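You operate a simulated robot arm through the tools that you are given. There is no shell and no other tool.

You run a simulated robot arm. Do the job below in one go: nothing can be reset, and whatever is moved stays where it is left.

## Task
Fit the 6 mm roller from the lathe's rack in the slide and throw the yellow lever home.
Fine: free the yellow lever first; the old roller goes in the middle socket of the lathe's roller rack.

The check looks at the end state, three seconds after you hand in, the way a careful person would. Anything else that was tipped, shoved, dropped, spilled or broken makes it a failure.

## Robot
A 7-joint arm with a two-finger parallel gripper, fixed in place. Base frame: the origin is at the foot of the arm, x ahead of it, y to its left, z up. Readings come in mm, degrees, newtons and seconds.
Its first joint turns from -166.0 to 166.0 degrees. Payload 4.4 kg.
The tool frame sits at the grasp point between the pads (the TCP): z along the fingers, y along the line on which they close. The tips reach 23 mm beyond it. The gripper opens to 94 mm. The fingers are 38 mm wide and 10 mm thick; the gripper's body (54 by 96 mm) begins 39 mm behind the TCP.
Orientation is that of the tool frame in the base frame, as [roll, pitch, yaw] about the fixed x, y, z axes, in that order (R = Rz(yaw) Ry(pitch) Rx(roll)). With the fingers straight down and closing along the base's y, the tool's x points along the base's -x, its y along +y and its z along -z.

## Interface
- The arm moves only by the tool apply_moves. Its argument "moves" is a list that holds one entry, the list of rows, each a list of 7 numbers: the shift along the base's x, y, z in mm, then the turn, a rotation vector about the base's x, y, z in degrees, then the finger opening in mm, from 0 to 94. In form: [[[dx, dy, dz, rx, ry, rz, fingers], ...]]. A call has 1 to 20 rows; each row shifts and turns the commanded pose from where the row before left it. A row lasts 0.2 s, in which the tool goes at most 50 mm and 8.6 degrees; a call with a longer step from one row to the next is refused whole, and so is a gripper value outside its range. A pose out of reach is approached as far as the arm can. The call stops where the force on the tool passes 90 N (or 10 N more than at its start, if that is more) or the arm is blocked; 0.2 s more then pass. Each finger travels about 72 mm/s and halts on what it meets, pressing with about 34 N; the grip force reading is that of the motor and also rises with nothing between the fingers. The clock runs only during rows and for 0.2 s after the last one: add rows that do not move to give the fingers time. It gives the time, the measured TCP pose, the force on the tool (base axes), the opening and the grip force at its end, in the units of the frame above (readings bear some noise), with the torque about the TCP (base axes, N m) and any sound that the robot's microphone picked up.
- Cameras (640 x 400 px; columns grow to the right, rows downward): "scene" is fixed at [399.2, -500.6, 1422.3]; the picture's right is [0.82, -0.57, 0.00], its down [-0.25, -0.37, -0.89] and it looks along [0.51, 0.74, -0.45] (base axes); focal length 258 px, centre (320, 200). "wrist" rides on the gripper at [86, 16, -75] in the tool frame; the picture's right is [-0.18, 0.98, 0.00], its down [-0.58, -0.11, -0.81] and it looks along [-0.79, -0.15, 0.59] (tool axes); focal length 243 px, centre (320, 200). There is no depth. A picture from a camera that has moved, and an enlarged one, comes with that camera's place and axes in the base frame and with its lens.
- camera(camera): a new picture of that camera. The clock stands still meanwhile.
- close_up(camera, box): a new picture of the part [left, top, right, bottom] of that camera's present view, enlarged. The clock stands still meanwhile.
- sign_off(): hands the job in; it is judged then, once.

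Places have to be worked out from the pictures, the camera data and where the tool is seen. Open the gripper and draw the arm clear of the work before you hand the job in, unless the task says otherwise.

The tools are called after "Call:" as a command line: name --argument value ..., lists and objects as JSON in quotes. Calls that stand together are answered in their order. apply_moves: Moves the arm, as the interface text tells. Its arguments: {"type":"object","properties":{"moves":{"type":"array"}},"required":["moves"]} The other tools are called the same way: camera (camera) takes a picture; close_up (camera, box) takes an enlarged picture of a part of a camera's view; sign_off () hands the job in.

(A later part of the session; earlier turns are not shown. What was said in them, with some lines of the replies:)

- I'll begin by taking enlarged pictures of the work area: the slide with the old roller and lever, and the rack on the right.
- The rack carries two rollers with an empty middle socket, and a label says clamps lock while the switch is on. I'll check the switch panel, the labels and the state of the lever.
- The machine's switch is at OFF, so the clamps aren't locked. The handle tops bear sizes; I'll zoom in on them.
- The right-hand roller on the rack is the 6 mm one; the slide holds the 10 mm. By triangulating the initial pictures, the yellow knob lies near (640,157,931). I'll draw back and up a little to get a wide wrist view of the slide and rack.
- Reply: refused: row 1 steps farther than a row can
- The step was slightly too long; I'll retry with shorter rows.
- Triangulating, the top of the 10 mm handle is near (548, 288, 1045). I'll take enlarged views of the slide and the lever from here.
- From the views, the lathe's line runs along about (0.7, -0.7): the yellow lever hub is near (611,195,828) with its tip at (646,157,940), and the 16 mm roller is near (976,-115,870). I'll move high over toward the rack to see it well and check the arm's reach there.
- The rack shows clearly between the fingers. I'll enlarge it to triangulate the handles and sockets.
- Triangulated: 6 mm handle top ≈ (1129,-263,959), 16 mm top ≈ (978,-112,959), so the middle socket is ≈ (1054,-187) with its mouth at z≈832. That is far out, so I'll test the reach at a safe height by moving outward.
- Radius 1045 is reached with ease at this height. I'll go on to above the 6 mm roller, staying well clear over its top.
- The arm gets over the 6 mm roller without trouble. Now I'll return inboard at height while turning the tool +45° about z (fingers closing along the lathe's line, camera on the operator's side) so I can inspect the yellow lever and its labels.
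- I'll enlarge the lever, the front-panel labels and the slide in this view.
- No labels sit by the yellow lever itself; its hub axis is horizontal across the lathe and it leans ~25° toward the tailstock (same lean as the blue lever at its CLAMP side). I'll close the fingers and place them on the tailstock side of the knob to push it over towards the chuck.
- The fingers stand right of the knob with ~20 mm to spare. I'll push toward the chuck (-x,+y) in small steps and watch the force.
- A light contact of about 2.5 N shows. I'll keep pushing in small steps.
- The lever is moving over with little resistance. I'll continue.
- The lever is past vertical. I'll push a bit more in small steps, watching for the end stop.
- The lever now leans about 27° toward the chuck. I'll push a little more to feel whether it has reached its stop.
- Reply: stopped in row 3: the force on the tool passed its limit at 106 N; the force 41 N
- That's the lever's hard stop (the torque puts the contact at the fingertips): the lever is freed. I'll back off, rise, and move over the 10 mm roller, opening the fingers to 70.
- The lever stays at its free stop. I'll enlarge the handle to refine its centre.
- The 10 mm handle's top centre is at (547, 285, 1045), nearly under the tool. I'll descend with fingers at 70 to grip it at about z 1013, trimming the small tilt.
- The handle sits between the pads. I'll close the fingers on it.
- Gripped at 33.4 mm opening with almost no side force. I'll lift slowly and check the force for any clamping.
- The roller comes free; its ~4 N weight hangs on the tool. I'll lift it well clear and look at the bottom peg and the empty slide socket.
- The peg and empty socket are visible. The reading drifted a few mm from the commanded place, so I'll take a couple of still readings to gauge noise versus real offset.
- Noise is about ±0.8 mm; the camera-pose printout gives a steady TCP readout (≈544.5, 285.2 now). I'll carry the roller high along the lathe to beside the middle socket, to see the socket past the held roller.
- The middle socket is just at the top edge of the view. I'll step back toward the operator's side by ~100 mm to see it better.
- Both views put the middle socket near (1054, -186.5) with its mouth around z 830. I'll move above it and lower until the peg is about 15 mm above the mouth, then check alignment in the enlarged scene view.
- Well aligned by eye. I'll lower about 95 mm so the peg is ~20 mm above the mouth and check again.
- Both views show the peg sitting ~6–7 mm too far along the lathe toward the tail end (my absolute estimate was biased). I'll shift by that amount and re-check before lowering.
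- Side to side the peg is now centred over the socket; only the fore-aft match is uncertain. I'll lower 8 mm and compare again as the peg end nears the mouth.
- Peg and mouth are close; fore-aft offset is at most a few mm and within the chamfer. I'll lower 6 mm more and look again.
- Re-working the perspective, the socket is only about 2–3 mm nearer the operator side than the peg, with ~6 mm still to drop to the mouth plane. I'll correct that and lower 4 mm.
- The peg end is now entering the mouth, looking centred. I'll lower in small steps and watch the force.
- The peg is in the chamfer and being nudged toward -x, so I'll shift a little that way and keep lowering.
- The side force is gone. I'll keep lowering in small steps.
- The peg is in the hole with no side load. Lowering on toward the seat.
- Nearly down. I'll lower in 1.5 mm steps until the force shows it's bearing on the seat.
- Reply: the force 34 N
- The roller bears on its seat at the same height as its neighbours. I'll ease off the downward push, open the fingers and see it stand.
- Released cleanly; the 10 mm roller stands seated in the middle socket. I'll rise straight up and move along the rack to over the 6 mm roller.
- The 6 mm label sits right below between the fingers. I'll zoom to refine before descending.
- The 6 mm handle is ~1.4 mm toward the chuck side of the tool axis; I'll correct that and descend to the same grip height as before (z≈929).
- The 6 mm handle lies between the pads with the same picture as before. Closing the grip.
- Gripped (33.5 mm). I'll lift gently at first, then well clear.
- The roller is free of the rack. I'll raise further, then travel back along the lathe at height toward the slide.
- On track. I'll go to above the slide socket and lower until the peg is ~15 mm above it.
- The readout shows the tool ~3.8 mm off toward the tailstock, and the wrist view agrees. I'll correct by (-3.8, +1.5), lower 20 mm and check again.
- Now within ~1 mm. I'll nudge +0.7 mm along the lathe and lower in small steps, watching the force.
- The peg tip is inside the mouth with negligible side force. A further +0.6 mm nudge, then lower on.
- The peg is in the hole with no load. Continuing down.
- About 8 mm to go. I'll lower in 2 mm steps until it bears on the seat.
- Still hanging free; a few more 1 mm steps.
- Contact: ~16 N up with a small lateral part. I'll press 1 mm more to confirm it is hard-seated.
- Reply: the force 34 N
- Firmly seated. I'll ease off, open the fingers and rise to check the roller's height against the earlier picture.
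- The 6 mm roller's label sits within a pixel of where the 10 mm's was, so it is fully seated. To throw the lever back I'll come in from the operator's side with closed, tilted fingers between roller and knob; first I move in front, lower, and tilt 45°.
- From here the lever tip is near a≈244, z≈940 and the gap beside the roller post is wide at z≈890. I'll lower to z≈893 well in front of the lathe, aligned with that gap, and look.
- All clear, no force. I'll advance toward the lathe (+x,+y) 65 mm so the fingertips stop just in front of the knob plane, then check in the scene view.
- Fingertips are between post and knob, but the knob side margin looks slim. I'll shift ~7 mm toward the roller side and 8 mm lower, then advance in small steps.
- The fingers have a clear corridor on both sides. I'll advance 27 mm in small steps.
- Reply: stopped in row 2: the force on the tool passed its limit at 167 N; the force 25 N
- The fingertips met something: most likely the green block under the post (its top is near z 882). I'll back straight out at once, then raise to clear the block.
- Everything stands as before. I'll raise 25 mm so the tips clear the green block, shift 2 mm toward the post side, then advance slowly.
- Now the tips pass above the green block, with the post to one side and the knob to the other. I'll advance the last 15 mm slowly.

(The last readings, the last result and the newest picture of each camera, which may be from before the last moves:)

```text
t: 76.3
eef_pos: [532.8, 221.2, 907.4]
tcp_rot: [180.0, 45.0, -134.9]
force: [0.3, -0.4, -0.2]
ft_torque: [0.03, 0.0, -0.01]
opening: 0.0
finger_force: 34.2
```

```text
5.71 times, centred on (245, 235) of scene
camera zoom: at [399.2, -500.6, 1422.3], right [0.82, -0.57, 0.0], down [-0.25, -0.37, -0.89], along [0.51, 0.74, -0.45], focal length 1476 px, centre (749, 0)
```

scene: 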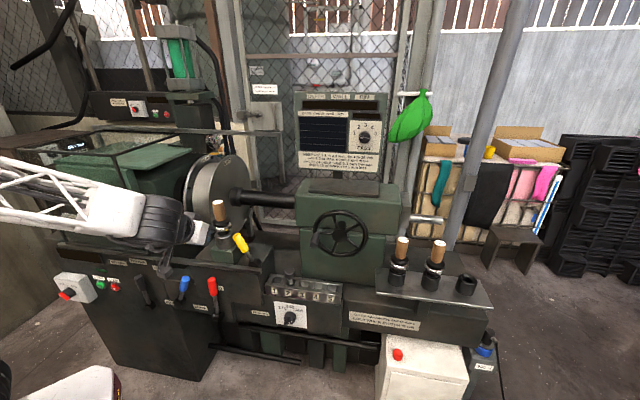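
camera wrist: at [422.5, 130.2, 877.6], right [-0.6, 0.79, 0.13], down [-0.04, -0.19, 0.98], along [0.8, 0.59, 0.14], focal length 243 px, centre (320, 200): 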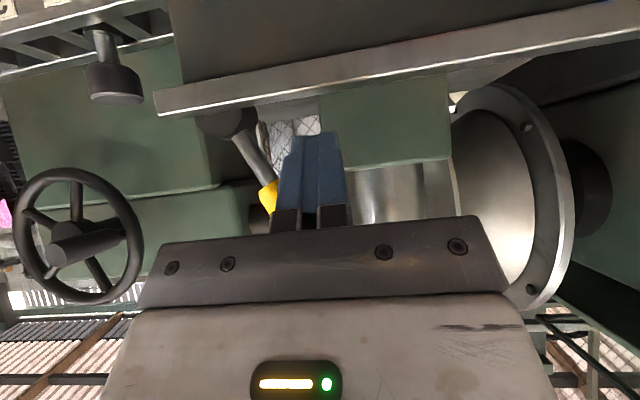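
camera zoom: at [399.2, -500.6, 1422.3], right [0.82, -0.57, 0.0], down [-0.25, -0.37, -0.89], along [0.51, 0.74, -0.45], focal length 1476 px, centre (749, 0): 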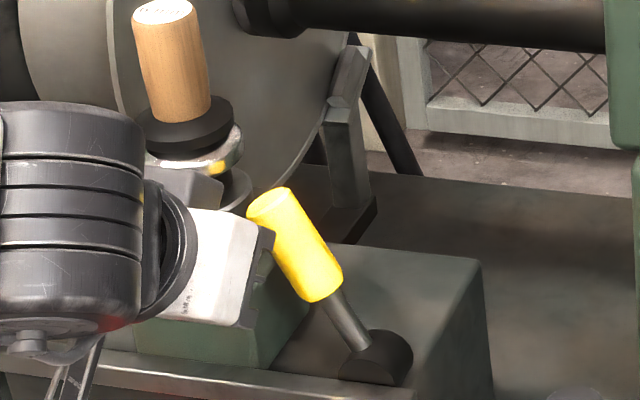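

No contact. Now I'll begin to push along the lathe toward the tailstock, easing 3 mm deeper on the way.

Call:
apply_moves --moves '[[[2.8, -2.8, 0, 0, 0, 0, 0], [2.1, 2.1, 0, 0, 0, 0, 0], [2.8, -2.8, 0, 0, 0, 0, 0], [2.8, -2.8, 0, 0, 0, 0, 0], [0, 0, 0, 0, 0, 0, 0]]]'

Call:
close_up --camera "wrist" --box '[180, 60, 420, 230]'

Call:
close_up --camera "scene" --box '[200, 200, 290, 270]'

```text
t: 77.5
eef_pos: [544.5, 213.8, 908.6]
tcp_rot: [-179.9, 45.0, -135.0]
force: [-3.1, 0.9, 2.2]
ft_torque: [0.02, -0.06, 0.09]
opening: 0.0
finger_force: 34.0
```

```text
2.35 times, centred on (300, 145) of wrist
camera zoom: at [452.6, 145.7, 901.6], right [-0.6, 0.79, 0.13], down [-0.03, -0.19, 0.98], along [0.8, 0.59, 0.14], focal length 571 px, centre (367, 329)
```

zoom: 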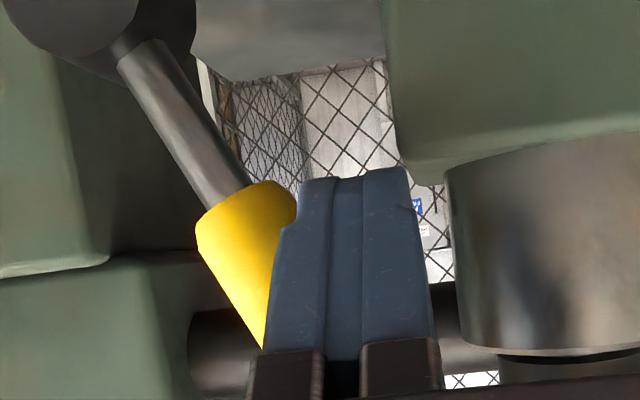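

```text
5.71 times, centred on (245, 235) of scene
camera zoom: at [399.2, -500.6, 1422.3], right [0.82, -0.57, 0.0], down [-0.25, -0.37, -0.89], along [0.51, 0.74, -0.45], focal length 1476 px, centre (749, 0)
```

zoom: 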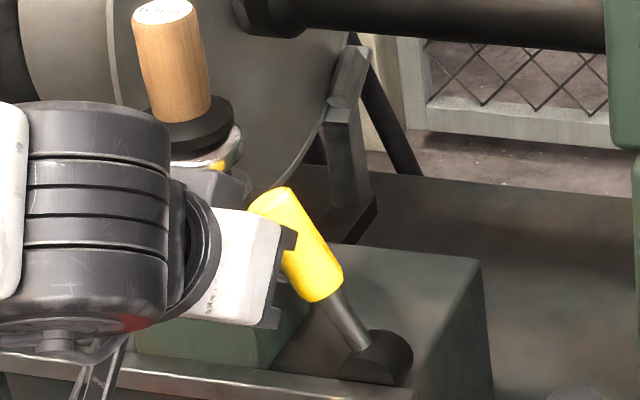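

The fingers touch the knob on the right side (~4 N). I'll push it over toward the tailstock.

Call:
apply_moves --moves '[[[3.5, -3.5, 0, 0, 0, 0, 0], [3.5, -3.5, 0, 0, 0, 0, 0], [3.5, -3.5, 0, 0, 0, 0, 0], [3.5, -3.5, 0, 0, 0, 0, 0], [3.5, -3.5, 0, 0, 0, 0, 0], [0, 0, 0, 0, 0, 0, 0]]]'

Call:
camera --camera "wrist"

Call:
close_up --camera "scene" --box '[200, 200, 290, 270]'

```text
t: 78.9
eef_pos: [561.0, 196.5, 910.2]
tcp_rot: [-179.9, 45.0, -134.9]
force: [-2.9, 1.7, 1.2]
ft_torque: [0.04, -0.06, 0.04]
opening: 0.0
finger_force: 34.3
```

```text
taken
camera wrist: at [470.3, 128.3, 902.3], right [-0.6, 0.79, 0.13], down [-0.04, -0.19, 0.98], along [0.8, 0.59, 0.14], focal length 243 px, centre (320, 200)
```

wrist: 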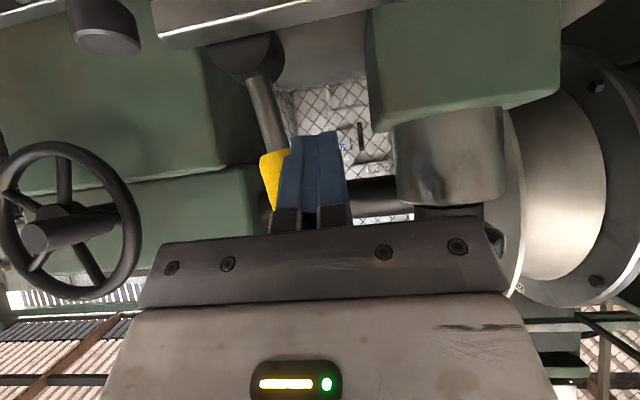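

```text
5.71 times, centred on (245, 235) of scene
camera zoom: at [399.2, -500.6, 1422.3], right [0.82, -0.57, 0.0], down [-0.25, -0.37, -0.89], along [0.51, 0.74, -0.45], focal length 1476 px, centre (749, 0)
```

zoom: 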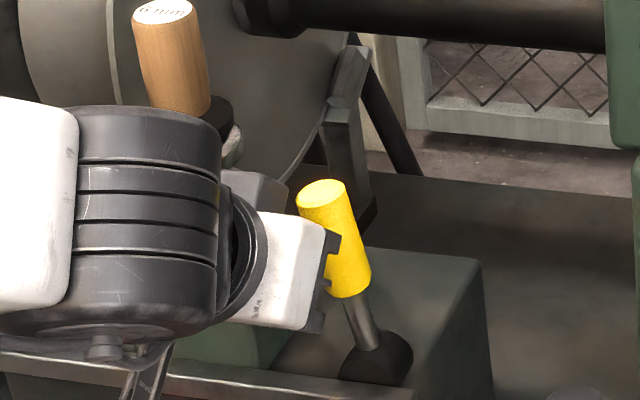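

The lever is following with ~3 N. Continuing.

Call:
apply_moves --moves '[[[3.5, -3.5, 0, 0, 0, 0, 0], [3.5, -3.5, 0, 0, 0, 0, 0], [3.5, -3.5, 0, 0, 0, 0, 0], [3.5, -3.5, 0, 0, 0, 0, 0], [3.5, -3.5, 0, 0, 0, 0, 0], [0, 0, 0, 0, 0, 0, 0]]]'

Call:
camera --camera "wrist"

Call:
close_up --camera "scene" --box '[200, 200, 290, 270]'

```text
t: 80.3
eef_pos: [579.8, 179.2, 908.0]
tcp_rot: [180.0, 45.0, -135.0]
force: [-0.5, -0.1, 0.5]
ft_torque: [0.01, 0.0, 0.03]
opening: 0.1
finger_force: 34.3
```

```text
taken
camera wrist: at [488.0, 110.4, 902.3], right [-0.6, 0.79, 0.13], down [-0.04, -0.19, 0.98], along [0.8, 0.59, 0.14], focal length 243 px, centre (320, 200)
```

wrist: 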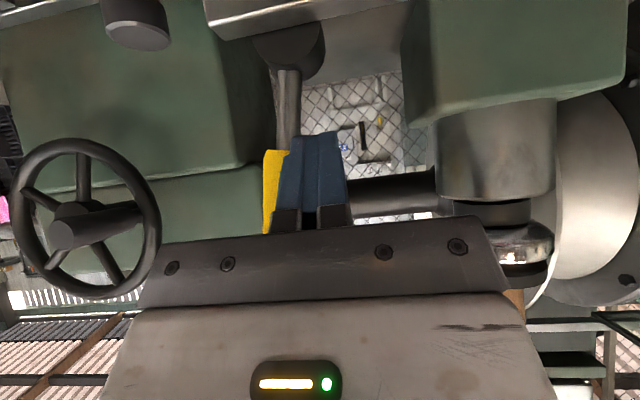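

```text
5.71 times, centred on (245, 235) of scene
camera zoom: at [399.2, -500.6, 1422.3], right [0.82, -0.57, 0.0], down [-0.25, -0.37, -0.89], along [0.51, 0.74, -0.45], focal length 1476 px, centre (749, 0)
```

zoom: 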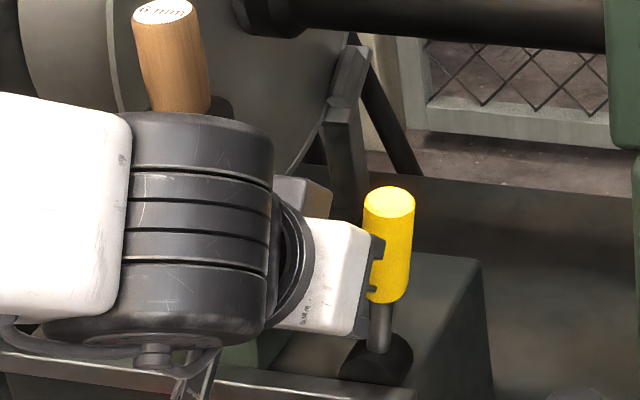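

Lever now just past vertical. Continuing to push it home.

Call:
apply_moves --moves '[[[3.5, -3.5, 0, 0, 0, 0, 0], [3.5, -3.5, 0, 0, 0, 0, 0], [3.5, -3.5, 0, 0, 0, 0, 0], [3, -3, 0, 0, 0, 0, 0], [0, 0, 0, 0, 0, 0, 0]]]'

Call:
camera --camera "wrist"

Call:
close_up --camera "scene" --box '[200, 200, 300, 280]'

```text
t: 81.5
eef_pos: [592.6, 165.3, 908.7]
tcp_rot: [179.9, 45.0, -134.9]
force: [-18.3, 4.8, 6.4]
ft_torque: [0.15, -0.06, 0.32]
opening: 0.0
finger_force: 34.1
```

```text
taken
camera wrist: at [501.4, 97.3, 901.9], right [-0.6, 0.79, 0.13], down [-0.04, -0.19, 0.98], along [0.8, 0.59, 0.14], focal length 243 px, centre (320, 200)
```

wrist: 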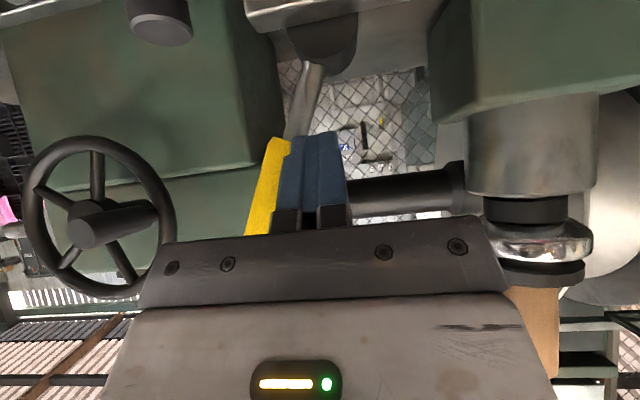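

```text
5.00 times, centred on (250, 240) of scene
camera zoom: at [399.2, -500.6, 1422.3], right [0.82, -0.57, 0.0], down [-0.25, -0.37, -0.89], along [0.51, 0.74, -0.45], focal length 1291 px, centre (670, 0)
```

zoom: 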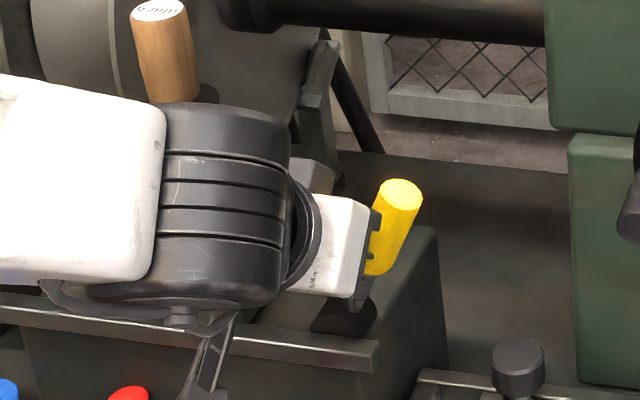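

The resistance now rises (~17 N) with the tip almost at its original place. I'll press a little further in 1.5 mm steps to bring it fully to its stop.

Call:
apply_moves --moves '[[[1.1, -1.1, 0, 0, 0, 0, 0], [1.1, -1.1, 0, 0, 0, 0, 0], [0, 0, 0, 0, 0, 0, 0]]]'

Call:
close_up --camera "scene" --box '[240, 225, 290, 275]'

```text
t: 82.2
eef_pos: [593.2, 164.9, 908.3]
tcp_rot: [179.7, 44.9, -134.8]
force: [-39.5, 12.6, 14.9]
ft_torque: [0.29, -0.02, 0.7]
opening: 0.0
finger_force: 34.1
stopped in row 3: the force on the tool passed its limit at 93 N (the readings are from after the stop); the commanded pose is now the measured one
```

```text
8.00 times, centred on (265, 250) of scene
camera zoom: at [399.2, -500.6, 1422.3], right [0.82, -0.57, 0.0], down [-0.25, -0.37, -0.89], along [0.51, 0.74, -0.45], focal length 2066 px, centre (760, -200)
```

zoom: 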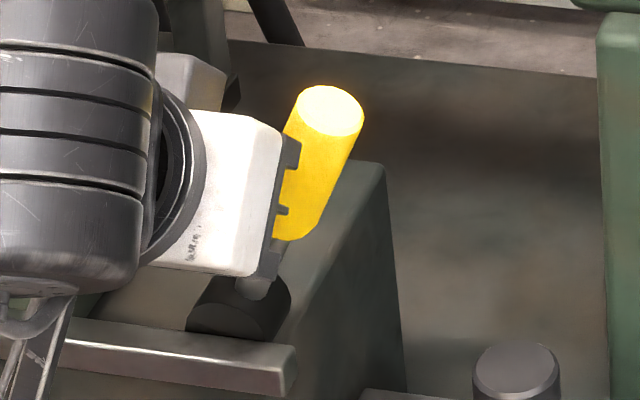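

The lever tip is back exactly where it began, at its hard stop. I'll ease the fingers off the knob and draw straight back toward the operator's side.

Call:
apply_moves --moves '[[[-2, 2, 0, 0, 0, 0, 0], [-3, 3, 0, 0, 0, 0, 0], [-3, 3, 0, 0, 0, 0, 0], [-10, -10, 0, 0, 0, 0, 0], [-20, -20, 0, 0, 0, 0, 0], [-25, -25, 0, 0, 0, 0, 0], [-25, -25, 0, 0, 0, 0, 0], [0, 0, 30, 0, 0, 0, 0], [0, 0, 40, 0, 0, 0, 0], [0, 0, 40, 0, 0, 0, 0], [0, 0, 0, 0, 0, 0, 0]]]'

Call:
camera --camera "scene"

Call:
close_up --camera "scene" --box '[240, 225, 290, 275]'

Call:
camera --camera "wrist"

```text
t: 84.6
eef_pos: [505.8, 88.9, 1018.5]
tcp_rot: [179.8, 45.0, -134.9]
force: [-0.8, 0.1, 0.3]
ft_torque: [-0.04, 0.0, -0.01]
opening: 0.1
finger_force: 33.8
```

```text
taken
```

scene: 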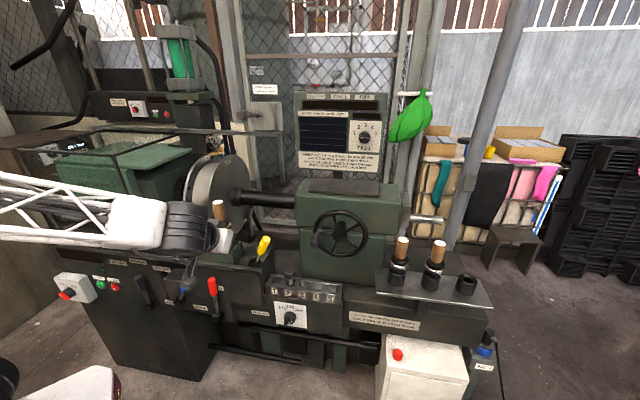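

```text
8.00 times, centred on (265, 250) of scene
camera zoom: at [399.2, -500.6, 1422.3], right [0.82, -0.57, 0.0], down [-0.25, -0.37, -0.89], along [0.51, 0.74, -0.45], focal length 2066 px, centre (760, -200)
```

zoom: 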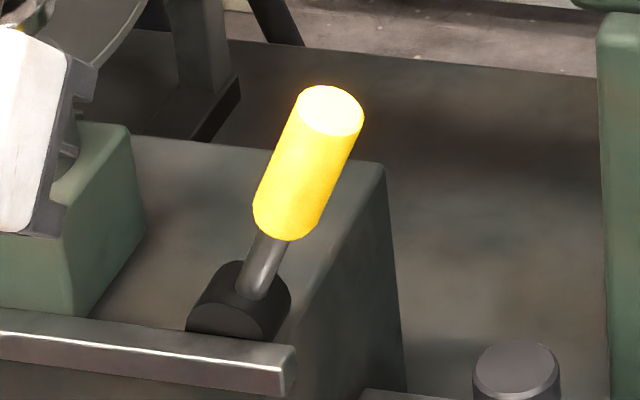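

```text
taken
camera wrist: at [414.4, 20.1, 1011.5], right [-0.61, 0.78, 0.13], down [-0.03, -0.19, 0.98], along [0.79, 0.59, 0.14], focal length 243 px, centre (320, 200)
```

wrist: 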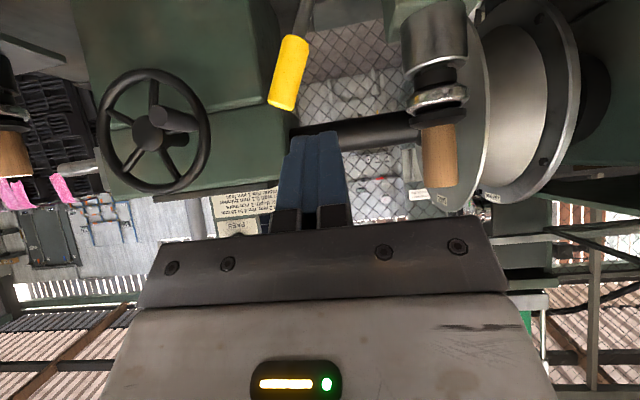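

The lever stays home, matching the original picture. I'll raise the arm, un-tilt, open the gripper and draw clear, then check everything.

Call:
apply_moves --moves '[[[-10, -10, 40, 0, 0, 0, 0], [-10, -10, 40, 0, 0, 0, 20], [0, 0, 45, 0, 0, 0, 50], [0, 0, 45, -5.303, 5.303, 0, 80], [0, 0, 20, -5.303, 5.303, 0, 94], [0, 0, 0, -5.303, 5.303, 0, 94], [0, 0, 0, -5.303, 5.303, 0, 94], [0, 0, 0, -5.303, 5.303, 0, 94], [0, 0, 0, -5.303, 5.303, 0, 94], [-30, -30, 0, 0, 0, 0, 94], [0, 0, 0, 0, 0, 0, 94]]]'

Call:
camera --camera "scene"

Call:
close_up --camera "scene" --box '[180, 180, 300, 280]'

Call:
close_up --camera "scene" --box '[120, 250, 240, 330]'

Call:
close_up --camera "scene" --box '[370, 225, 500, 315]'

```text
t: 87.0
eef_pos: [453.7, 41.1, 1207.7]
tcp_rot: [179.7, -0.1, -134.9]
force: [0.9, -1.0, -0.8]
ft_torque: [0.0, -0.01, 0.02]
opening: 94.2
finger_force: 0.1
```

```text
taken
```

scene: 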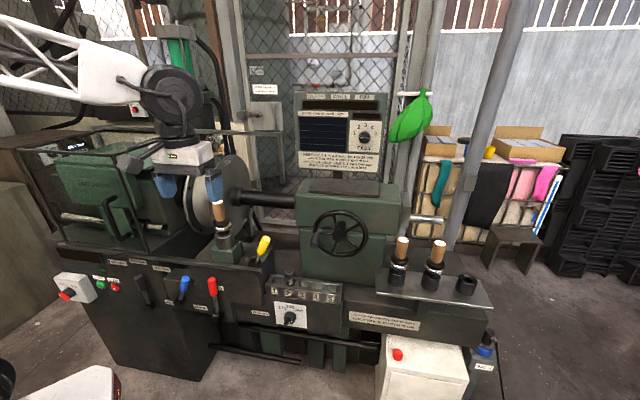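

```text
4.00 times, centred on (240, 230) of scene
camera zoom: at [399.2, -500.6, 1422.3], right [0.82, -0.57, 0.0], down [-0.25, -0.37, -0.89], along [0.51, 0.74, -0.45], focal length 1033 px, centre (640, 80)
```

zoom: 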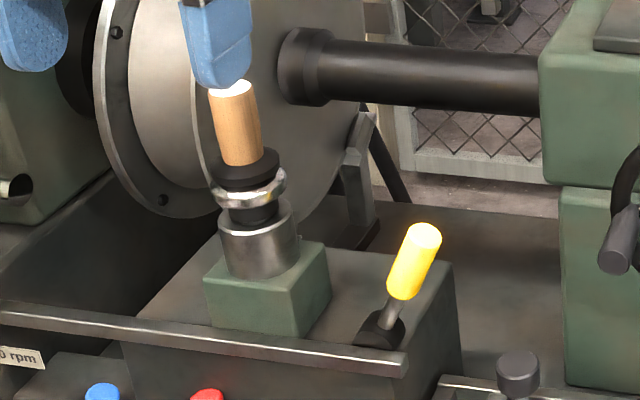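

```text
5.00 times, centred on (180, 290) of scene
camera zoom: at [399.2, -500.6, 1422.3], right [0.82, -0.57, 0.0], down [-0.25, -0.37, -0.89], along [0.51, 0.74, -0.45], focal length 1291 px, centre (1020, -250)
```

zoom: 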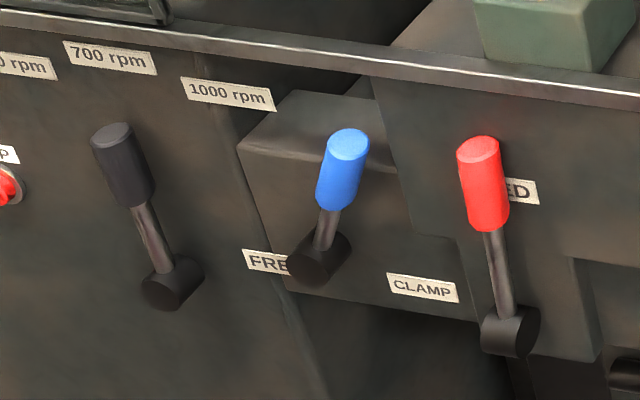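

```text
4.44 times, centred on (435, 270) of scene
camera zoom: at [399.2, -500.6, 1422.3], right [0.82, -0.57, 0.0], down [-0.25, -0.37, -0.89], along [0.51, 0.74, -0.45], focal length 1148 px, centre (-191, -111)
```

zoom: 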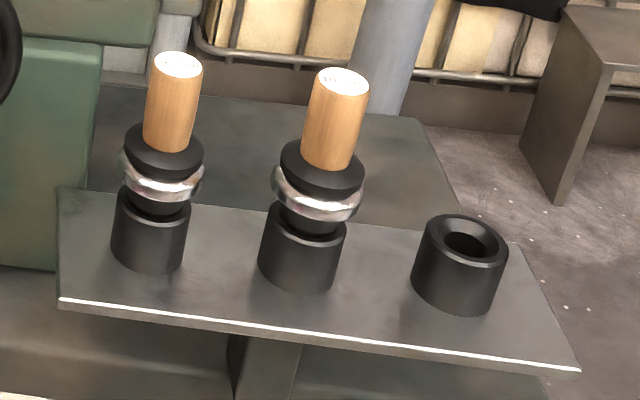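

All levers and the rack look right. I'll draw the arm a bit farther off and take a last look at the slide roller and both labels.

Call:
apply_moves --moves '[[[-20, -30, 20, 0, 0, 0, 94], [-20, -30, 20, 0, 0, 0, 94], [-20, -30, 20, 0, 0, 0, 94], [0, 0, 0, 0, 0, 0, 94]]]'

Call:
close_up --camera "scene" --box '[200, 190, 280, 270]'

Call:
close_up --camera "scene" --box '[208, 194, 248, 219]'

Call:
close_up --camera "scene" --box '[390, 230, 450, 270]'

```text
t: 88.0
eef_pos: [395.1, -46.3, 1265.2]
tcp_rot: [179.8, -0.2, -134.9]
force: [-0.2, 0.4, -0.2]
ft_torque: [0.0, 0.0, 0.03]
opening: 94.0
finger_force: 0.1
```

```text
5.00 times, centred on (240, 230) of scene
camera zoom: at [399.2, -500.6, 1422.3], right [0.82, -0.57, 0.0], down [-0.25, -0.37, -0.89], along [0.51, 0.74, -0.45], focal length 1291 px, centre (720, 50)
```

zoom: 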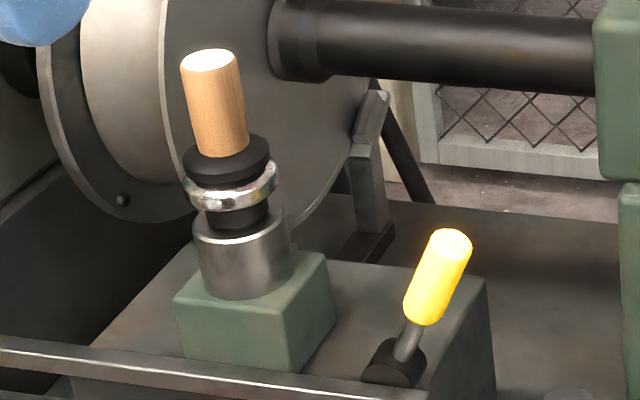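

```text
16.00 times, centred on (228, 206) of scene
camera zoom: at [399.2, -500.6, 1422.3], right [0.82, -0.57, 0.0], down [-0.25, -0.37, -0.89], along [0.51, 0.74, -0.45], focal length 4132 px, centre (1792, 96)
```

zoom: 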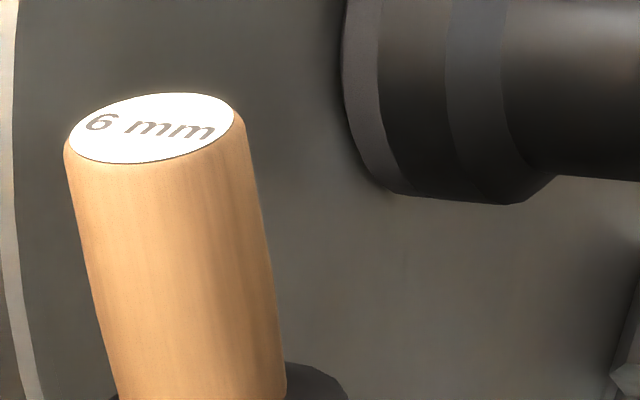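

```text
10.00 times, centred on (420, 250) of scene
camera zoom: at [399.2, -500.6, 1422.3], right [0.82, -0.57, 0.0], down [-0.25, -0.37, -0.89], along [0.51, 0.74, -0.45], focal length 2583 px, centre (-680, -300)
```

zoom: 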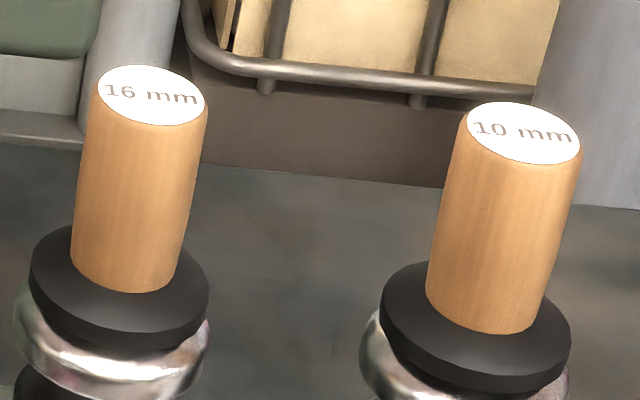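

The pictures confirm the 6 mm roller is seated in the slide, the 10 mm is in the rack's middle socket, and the yellow lever is home. The gripper is open and the arm is clear, so I'm handing the job in.

Call:
sign_off

```text
The job is handed in.
```

The 6 mm roller is seated in the slide, and the yellow lever is thrown home against its stop. The old 10 mm roller is in the middle socket of the rack. I freed the lever before pulling the old roller, as you asked. The gripper is open, the arm is clear of the lathe, and the job is handed in.

**Contact with the lathe:** while I was lining up to push the lever home, the closed fingertips ran into the lathe, most likely the green block under the slide's post. The force peaked at 167 N before the arm stopped. I backed straight out and went in higher. The pictures afterwards show the block, the post and the roller where they were.

**Final check:** the 6 mm roller's handle top sits within about a pixel of where the 10 mm roller's had been, and the lever matches its starting picture. The blue and red levers, the black speed lever and the 16 mm roller are where they were at the start.
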